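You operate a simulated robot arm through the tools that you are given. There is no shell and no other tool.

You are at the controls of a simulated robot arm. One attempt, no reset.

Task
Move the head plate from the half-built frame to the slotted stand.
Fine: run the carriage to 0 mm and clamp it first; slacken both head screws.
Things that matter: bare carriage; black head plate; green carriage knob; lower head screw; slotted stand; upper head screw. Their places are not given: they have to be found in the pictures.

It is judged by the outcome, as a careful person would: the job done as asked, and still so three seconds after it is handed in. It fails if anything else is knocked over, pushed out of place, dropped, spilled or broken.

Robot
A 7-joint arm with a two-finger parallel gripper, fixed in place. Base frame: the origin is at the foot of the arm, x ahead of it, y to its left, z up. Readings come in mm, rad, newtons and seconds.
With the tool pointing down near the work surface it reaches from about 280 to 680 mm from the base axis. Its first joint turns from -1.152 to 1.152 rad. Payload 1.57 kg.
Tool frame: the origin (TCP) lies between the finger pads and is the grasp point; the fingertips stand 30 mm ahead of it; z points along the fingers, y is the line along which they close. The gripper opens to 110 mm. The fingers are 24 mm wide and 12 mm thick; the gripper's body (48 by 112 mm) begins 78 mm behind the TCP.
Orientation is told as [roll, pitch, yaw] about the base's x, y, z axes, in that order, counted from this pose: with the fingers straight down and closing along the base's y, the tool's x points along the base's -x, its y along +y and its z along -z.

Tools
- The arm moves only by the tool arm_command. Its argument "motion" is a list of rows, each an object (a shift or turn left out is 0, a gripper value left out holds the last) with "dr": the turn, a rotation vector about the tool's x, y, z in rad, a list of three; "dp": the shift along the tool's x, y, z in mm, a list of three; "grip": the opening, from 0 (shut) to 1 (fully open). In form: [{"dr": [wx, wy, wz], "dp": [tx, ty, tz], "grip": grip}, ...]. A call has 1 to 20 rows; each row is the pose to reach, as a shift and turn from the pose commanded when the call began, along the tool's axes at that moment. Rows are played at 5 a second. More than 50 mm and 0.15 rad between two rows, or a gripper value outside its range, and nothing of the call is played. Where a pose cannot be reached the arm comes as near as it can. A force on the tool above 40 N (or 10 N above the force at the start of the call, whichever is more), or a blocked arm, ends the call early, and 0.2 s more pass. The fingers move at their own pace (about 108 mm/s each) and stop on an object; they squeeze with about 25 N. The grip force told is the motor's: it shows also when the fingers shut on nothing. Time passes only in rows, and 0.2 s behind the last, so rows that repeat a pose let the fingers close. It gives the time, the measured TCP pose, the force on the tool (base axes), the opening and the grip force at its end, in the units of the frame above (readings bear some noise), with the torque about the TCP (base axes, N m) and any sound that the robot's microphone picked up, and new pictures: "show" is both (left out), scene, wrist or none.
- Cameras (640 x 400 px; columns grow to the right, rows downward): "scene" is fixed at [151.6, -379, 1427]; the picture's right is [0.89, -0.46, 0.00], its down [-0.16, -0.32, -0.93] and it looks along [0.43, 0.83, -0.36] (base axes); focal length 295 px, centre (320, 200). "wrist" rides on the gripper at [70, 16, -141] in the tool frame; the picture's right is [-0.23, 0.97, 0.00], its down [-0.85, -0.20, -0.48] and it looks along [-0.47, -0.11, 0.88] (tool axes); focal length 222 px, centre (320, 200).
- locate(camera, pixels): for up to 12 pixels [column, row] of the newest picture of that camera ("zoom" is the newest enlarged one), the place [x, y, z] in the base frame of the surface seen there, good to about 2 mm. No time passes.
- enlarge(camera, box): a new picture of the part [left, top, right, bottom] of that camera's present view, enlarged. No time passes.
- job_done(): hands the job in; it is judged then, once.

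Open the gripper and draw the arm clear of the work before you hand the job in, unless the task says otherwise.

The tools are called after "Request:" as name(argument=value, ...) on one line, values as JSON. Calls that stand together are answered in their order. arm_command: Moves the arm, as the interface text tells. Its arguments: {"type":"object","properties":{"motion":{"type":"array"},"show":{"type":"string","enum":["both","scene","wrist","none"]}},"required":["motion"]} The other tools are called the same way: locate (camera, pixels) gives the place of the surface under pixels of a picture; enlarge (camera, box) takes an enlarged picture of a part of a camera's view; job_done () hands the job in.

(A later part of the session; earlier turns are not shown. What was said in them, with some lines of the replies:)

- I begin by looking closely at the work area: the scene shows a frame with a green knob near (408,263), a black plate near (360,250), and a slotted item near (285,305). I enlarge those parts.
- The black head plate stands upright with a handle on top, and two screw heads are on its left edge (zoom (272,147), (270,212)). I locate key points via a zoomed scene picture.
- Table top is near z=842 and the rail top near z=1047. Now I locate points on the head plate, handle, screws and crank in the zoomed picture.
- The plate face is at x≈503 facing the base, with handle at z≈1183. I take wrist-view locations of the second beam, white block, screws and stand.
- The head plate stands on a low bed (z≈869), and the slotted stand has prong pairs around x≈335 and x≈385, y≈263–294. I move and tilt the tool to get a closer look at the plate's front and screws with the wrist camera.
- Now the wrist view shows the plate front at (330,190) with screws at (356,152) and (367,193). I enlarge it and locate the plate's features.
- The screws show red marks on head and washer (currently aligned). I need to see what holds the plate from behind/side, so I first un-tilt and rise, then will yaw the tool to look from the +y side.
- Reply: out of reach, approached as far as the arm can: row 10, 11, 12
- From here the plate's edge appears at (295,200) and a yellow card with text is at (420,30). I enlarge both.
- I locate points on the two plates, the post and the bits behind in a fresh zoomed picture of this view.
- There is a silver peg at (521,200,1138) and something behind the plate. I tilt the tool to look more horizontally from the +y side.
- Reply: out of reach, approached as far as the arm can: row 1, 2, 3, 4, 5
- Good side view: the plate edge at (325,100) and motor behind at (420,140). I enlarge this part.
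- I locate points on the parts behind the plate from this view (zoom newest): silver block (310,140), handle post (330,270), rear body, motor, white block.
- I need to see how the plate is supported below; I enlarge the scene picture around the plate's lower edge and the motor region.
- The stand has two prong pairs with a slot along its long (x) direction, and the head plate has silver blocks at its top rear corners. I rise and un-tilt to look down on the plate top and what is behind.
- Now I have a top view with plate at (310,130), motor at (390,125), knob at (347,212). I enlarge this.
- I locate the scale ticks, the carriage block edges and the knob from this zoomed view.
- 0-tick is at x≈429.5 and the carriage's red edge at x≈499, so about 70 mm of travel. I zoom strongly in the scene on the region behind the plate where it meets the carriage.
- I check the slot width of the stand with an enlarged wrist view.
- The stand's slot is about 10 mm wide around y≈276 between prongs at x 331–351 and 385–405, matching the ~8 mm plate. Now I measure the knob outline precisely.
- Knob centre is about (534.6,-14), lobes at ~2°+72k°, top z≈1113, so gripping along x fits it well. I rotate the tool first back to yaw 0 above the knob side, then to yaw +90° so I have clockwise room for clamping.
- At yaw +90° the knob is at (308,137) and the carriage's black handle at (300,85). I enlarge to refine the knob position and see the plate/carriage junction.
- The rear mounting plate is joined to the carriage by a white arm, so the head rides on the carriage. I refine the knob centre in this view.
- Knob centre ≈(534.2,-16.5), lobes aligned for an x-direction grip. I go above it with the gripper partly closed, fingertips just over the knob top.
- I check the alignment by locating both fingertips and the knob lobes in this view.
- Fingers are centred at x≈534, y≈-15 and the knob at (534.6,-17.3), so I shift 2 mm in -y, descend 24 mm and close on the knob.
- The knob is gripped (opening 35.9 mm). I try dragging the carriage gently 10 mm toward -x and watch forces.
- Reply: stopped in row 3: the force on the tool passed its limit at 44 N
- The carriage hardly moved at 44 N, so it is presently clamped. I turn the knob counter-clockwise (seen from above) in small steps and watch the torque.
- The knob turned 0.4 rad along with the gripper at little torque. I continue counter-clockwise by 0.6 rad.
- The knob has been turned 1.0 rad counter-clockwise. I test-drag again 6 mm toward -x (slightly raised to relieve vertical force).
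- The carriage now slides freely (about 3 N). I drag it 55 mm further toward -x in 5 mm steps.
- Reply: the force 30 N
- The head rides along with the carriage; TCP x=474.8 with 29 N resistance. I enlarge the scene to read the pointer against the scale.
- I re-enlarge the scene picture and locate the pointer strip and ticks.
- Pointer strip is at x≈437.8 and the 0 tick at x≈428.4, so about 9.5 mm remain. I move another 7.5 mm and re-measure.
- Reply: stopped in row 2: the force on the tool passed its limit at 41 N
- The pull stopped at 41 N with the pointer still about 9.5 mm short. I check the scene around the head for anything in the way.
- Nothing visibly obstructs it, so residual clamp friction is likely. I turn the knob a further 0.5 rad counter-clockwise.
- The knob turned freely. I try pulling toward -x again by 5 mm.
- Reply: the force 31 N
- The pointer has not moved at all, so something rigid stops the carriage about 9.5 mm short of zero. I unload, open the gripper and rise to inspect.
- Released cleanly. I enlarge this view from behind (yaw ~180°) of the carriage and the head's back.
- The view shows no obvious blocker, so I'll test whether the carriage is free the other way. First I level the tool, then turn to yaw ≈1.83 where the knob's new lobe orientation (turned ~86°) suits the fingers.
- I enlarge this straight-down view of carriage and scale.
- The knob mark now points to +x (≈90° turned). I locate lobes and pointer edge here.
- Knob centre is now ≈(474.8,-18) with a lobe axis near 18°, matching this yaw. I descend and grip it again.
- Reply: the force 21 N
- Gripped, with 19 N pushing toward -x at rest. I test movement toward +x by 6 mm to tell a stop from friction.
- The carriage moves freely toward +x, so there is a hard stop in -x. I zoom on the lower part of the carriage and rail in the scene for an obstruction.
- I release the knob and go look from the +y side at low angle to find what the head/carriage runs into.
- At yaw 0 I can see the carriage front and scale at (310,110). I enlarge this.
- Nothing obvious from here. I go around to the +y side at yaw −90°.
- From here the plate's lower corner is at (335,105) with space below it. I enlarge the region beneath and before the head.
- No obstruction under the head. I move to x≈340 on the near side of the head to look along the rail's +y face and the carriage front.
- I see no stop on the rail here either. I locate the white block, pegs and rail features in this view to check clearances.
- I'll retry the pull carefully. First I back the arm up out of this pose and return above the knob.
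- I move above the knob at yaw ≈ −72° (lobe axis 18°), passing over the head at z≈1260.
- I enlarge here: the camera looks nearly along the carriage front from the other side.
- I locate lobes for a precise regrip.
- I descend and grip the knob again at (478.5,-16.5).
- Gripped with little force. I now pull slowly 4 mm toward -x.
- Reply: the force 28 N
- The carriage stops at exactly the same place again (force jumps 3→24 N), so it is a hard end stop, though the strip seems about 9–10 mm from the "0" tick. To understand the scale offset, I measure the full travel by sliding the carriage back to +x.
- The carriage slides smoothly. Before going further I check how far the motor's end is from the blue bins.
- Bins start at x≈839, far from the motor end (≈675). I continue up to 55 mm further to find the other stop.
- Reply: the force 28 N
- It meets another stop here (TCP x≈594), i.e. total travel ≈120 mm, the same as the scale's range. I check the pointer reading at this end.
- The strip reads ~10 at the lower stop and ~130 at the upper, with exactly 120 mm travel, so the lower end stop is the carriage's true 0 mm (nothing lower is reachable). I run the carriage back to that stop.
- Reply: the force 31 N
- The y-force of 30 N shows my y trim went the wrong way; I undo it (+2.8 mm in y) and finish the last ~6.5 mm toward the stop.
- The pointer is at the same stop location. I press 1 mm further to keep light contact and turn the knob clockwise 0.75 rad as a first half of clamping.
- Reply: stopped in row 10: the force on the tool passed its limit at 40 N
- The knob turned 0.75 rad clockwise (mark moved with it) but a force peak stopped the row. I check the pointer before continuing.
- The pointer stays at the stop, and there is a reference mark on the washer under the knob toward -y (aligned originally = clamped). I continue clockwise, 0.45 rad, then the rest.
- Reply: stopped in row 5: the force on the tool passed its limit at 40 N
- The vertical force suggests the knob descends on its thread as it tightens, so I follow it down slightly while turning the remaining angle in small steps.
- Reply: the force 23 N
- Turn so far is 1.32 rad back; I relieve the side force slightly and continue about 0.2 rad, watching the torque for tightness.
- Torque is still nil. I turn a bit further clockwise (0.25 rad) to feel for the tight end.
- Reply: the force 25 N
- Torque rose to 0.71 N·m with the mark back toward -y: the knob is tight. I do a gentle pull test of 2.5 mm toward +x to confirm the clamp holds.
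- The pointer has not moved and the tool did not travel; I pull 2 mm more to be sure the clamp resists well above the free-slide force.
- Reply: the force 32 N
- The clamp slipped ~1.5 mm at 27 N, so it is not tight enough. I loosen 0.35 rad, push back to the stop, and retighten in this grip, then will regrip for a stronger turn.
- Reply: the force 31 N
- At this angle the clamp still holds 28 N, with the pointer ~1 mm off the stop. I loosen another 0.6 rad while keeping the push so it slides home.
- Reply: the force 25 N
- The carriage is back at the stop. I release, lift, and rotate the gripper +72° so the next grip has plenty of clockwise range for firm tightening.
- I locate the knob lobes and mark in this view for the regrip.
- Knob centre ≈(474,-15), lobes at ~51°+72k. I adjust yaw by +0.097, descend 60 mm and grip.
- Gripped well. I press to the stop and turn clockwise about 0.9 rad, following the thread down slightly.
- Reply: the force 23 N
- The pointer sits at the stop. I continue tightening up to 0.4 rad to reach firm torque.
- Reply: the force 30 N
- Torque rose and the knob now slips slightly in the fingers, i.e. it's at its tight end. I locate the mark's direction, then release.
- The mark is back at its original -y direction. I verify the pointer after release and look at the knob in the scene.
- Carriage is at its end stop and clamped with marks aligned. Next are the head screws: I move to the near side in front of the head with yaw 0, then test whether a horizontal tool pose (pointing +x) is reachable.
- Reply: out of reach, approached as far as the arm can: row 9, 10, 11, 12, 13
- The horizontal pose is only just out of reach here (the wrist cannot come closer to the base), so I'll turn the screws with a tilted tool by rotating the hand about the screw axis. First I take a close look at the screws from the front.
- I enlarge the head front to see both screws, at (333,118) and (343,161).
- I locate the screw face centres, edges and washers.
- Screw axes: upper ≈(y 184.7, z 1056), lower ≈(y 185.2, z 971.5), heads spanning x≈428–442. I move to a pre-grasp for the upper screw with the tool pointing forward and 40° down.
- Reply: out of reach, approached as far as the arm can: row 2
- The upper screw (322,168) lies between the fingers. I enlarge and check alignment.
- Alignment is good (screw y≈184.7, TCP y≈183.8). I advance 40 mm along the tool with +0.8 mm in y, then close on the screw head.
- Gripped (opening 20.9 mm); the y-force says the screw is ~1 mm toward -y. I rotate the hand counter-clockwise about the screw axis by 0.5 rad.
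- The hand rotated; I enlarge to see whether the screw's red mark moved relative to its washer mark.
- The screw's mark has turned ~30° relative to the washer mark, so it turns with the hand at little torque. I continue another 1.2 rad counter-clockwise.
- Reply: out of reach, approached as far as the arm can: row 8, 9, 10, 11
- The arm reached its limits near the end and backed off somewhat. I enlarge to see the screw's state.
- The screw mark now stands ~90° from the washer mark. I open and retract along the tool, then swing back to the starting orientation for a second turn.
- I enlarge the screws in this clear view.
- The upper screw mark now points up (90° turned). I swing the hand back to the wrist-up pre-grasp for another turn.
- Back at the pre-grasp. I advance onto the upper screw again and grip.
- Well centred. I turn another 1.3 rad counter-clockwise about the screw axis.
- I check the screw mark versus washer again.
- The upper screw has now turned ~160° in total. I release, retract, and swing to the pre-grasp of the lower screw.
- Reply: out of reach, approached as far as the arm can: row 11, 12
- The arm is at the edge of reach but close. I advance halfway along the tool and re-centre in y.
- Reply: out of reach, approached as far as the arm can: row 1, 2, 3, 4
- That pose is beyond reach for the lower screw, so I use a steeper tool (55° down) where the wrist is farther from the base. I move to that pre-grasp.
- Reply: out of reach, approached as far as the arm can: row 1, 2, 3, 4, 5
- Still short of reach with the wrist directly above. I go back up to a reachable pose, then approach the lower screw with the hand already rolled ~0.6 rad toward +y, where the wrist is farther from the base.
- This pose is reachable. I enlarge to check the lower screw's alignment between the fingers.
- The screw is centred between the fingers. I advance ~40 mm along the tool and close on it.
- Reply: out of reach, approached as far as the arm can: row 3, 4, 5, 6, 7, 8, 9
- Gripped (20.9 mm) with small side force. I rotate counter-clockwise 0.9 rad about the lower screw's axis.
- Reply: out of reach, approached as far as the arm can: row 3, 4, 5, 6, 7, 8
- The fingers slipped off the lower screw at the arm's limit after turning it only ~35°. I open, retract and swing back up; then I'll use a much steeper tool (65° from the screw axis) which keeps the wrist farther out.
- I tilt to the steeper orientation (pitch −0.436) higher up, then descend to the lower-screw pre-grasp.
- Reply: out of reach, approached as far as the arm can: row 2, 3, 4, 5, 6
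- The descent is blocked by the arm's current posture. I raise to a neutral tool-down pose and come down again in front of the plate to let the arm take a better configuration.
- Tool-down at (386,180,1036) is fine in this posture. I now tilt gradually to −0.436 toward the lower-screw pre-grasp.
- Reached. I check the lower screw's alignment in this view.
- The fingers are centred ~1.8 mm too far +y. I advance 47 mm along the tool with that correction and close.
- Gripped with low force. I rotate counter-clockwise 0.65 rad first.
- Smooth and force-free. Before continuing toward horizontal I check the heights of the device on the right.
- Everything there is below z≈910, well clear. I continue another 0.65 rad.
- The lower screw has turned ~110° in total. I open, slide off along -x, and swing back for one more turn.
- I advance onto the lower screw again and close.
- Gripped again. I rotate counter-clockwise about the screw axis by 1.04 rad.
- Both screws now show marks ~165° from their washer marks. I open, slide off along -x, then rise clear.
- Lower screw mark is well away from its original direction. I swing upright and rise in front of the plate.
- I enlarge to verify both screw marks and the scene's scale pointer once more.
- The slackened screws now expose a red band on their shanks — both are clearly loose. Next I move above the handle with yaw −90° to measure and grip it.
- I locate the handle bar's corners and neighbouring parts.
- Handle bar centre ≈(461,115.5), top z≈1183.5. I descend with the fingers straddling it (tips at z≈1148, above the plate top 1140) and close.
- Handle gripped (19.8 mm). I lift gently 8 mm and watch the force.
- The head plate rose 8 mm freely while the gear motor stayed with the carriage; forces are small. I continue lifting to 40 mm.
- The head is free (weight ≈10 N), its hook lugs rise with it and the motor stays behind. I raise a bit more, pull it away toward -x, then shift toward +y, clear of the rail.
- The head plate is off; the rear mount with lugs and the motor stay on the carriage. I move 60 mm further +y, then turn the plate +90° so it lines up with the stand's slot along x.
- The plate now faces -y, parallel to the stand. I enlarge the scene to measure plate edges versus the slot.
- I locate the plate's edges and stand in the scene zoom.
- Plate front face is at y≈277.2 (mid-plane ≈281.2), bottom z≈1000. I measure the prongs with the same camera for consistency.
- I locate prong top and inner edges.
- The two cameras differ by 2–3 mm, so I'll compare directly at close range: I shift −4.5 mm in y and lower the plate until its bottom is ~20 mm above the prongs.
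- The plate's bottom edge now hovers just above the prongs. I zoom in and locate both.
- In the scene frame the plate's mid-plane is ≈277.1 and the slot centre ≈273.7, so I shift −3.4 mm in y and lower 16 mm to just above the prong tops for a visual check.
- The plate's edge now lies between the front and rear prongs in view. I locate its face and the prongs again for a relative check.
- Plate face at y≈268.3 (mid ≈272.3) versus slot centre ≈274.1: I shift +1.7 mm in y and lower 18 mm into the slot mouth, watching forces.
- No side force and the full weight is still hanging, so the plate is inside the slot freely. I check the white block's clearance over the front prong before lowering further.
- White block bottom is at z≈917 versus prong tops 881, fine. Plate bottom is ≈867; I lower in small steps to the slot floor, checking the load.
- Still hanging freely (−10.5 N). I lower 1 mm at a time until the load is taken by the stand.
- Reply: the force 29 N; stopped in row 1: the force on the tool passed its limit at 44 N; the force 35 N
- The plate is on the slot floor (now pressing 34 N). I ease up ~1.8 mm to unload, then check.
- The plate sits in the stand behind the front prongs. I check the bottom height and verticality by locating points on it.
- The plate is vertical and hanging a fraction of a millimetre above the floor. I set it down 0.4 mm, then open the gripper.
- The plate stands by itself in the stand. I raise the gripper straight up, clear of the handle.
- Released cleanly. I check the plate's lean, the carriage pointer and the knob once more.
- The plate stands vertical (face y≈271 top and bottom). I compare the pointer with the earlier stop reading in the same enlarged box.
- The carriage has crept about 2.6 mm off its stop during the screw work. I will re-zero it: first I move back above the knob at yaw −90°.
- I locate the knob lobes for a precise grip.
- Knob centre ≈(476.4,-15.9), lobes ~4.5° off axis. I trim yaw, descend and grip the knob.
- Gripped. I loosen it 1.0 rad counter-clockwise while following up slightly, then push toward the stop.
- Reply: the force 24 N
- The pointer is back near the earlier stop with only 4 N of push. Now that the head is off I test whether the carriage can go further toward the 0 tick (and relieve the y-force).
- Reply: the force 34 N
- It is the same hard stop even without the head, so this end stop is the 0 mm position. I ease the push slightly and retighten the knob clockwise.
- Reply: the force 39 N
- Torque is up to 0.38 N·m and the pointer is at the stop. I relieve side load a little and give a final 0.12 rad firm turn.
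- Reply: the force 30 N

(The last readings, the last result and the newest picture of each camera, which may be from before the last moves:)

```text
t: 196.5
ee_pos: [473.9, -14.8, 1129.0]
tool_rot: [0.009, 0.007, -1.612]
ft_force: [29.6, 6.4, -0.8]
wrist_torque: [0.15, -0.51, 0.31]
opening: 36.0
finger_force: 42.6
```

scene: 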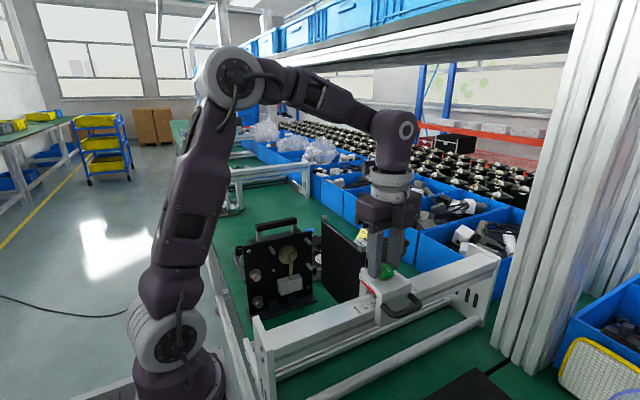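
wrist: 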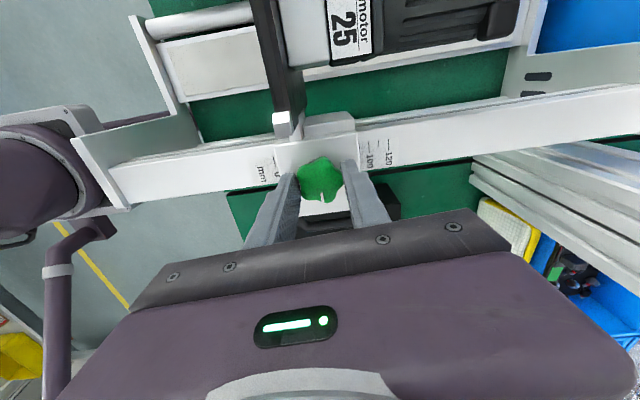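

Tight. I unload the x push, open the gripper, and rise clear of the knob.

Request:
arm_command(motion=[{"dp": [0, 1.0, 0], "grip": 0}, {"dp": [0, 1.7, 0], "grip": 0}, {"dp": [0, 1.7, 0], "grip": 0.3}, {"dp": [0, 1.7, 0], "grip": 0.6}, {"dp": [0, 1.7, 0], "grip": 0.6}, {"dp": [0, 1.7, -15], "grip": 0.6}, {"dp": [0, 1.7, -50], "grip": 0.6}, {"dp": [0, 1.7, -95], "grip": 0.6}, {"dp": [0, 1.7, -135], "grip": 0.6}, {"dp": [0, 1.7, -135], "grip": 0.6}])

Request:
enlarge(camera="scene", box=[340, 275, 404, 315])

Request:
enlarge(camera="wrist", box=[260, 80, 380, 190])

```text
t: 198.7
ee_pos: [475.9, -15.3, 1265.3]
tool_rot: [0.003, 0.007, -1.611]
ft_force: [0.1, 0.1, 0.6]
wrist_torque: [0.0, 0.03, 0.01]
opening: 66.0
finger_force: 0.0
```

scene: 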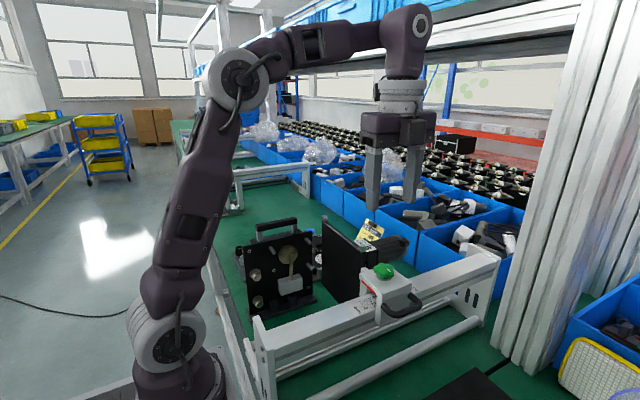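
wrist: 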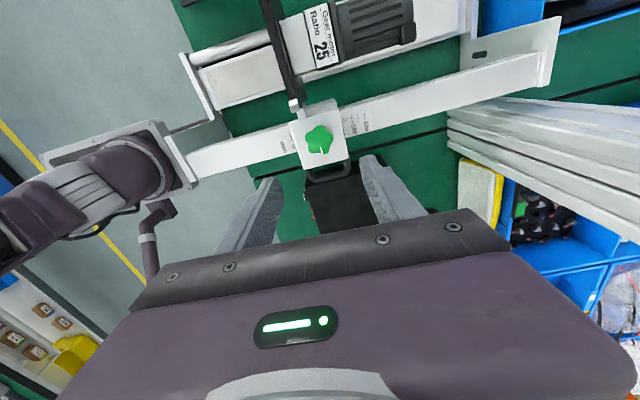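

```text
10.00 times, centred on (372, 295) of scene
```

zoom: 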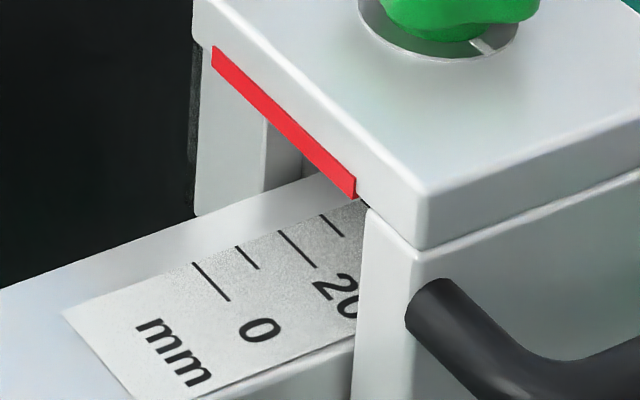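

```text
3.64 times, centred on (320, 135) of wrist
```

zoom: 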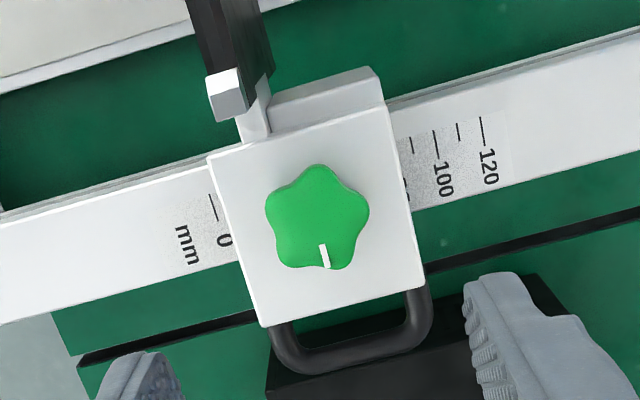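

The pointer rests at the stop with the knob tight and mark aligned. I withdraw the arm to its starting area with the gripper open.

Request:
arm_command(motion=[{"dp": [3, -6, -20], "dr": [0, 0, -0.07], "grip": 0.8}, {"dp": [9, -20, -40], "dr": [0, 0, -0.19], "grip": 1.0}, {"dp": [15, -34, -60], "dr": [0, 0, -0.31], "grip": 1.0}, {"dp": [21, -48, -70], "dr": [0, 0, -0.43], "grip": 1.0}, {"dp": [27, -63, -70], "dr": [0, 0, -0.55], "grip": 1.0}, {"dp": [33, -78, -70], "dr": [0, 0, -0.67], "grip": 1.0}, {"dp": [39, -93, -70], "dr": [0, 0, -0.79], "grip": 1.0}, {"dp": [45, -108, -70], "dr": [0, 0, -0.91], "grip": 1.0}, {"dp": [51, -123, -70], "dr": [0, 0, -1.03], "grip": 1.0}, {"dp": [57, -138, -70], "dr": [0, 0, -1.15], "grip": 1.0}, {"dp": [63, -153, -70], "dr": [0, 0, -1.27], "grip": 1.0}, {"dp": [69, -168, -70], "dr": [0, 0, -1.39], "grip": 1.0}, {"dp": [75, -180, -70], "dr": [0, 0, -1.51], "grip": 1.0}, {"dp": [78.5, -189, -70], "dr": [0, 0, -1.611], "grip": 1.0}, {"dp": [78.5, -189, -70], "dr": [0, 0, -1.611], "grip": 1.0}])

Request:
enlarge(camera="scene", box=[220, 195, 440, 335])

Request:
enlarge(camera="wrist", box=[240, 60, 560, 260])

```text
t: 201.9
ee_pos: [287.7, 70.1, 1333.7]
tool_rot: [0.008, -0.006, 0.002]
ft_force: [0.2, -0.2, -0.3]
wrist_torque: [0.07, 0.01, 0.02]
opening: 110.2
finger_force: 0.0
```

scene: 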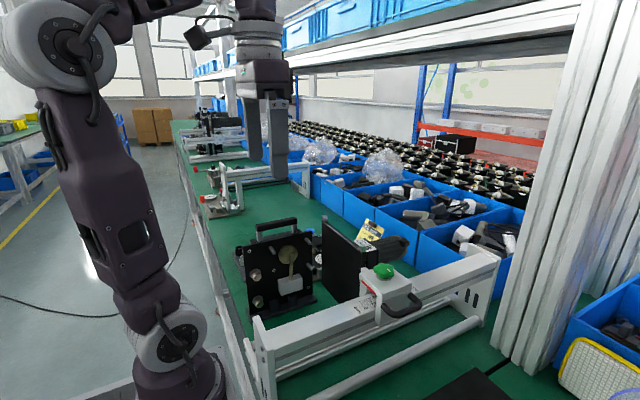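
wrist: 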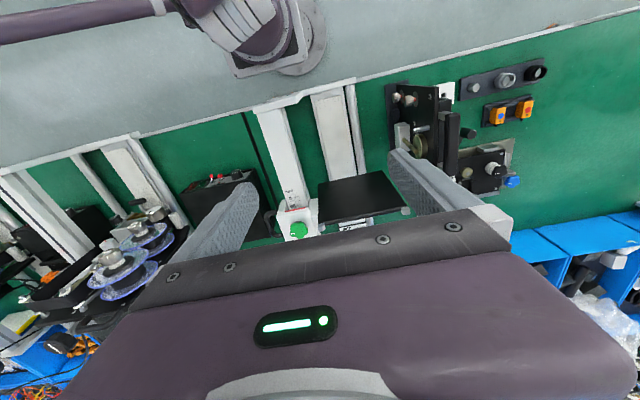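

```text
2.86 times, centred on (330, 265) of scene
```

zoom: 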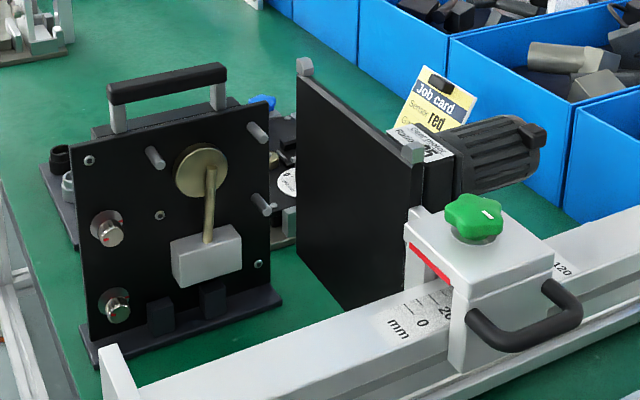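

```text
2.00 times, centred on (400, 160) of wrist
```

zoom: 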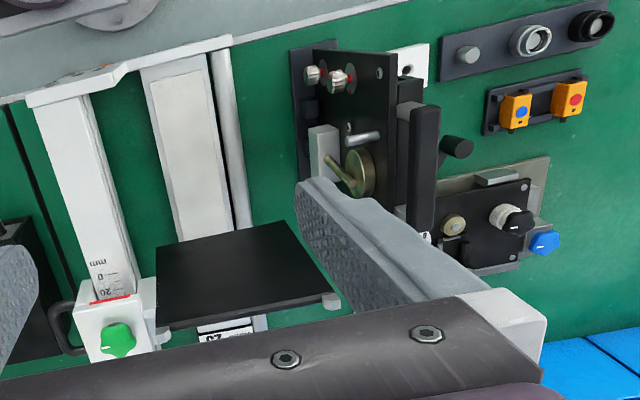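

Everything is in place: the head plate stands upright in the slotted stand, both screws are slack (red bands showing), the carriage is clamped at its zero end stop, other items are undisturbed, and the arm is clear with the gripper open. I hand the job in.

Request:
job_done()

```text
The job is handed in.
```

The head plate is off the half-built frame and standing upright in the slotted stand. I handed the job in with the gripper open and the arm clear.

- **Carriage:** It is against its lower end stop with the green knob tight and its mark lined up again. The red pointer strip still reads about 10 mm on the scale there. Total travel was about 120 mm (pointer from about 10 to about 130), so I took the end stop as the true 0 mm; it will not go any lower, with or without the head on.
- **Clamp:** The carriage was clamped at the start, so I loosened the knob to move it and then tightened it. It crept about 2.6 mm while I worked the screws. After the plate was placed I ran it back to the stop and clamped it again; it came to rest within about 1 mm of the stop.
- **Head screws:** Both are turned back about 160°, and the red bands on their shanks are showing.
- **Other parts:** The gear motor and rear mounting plate stayed on the carriage. I saw nothing else knocked over or moved.
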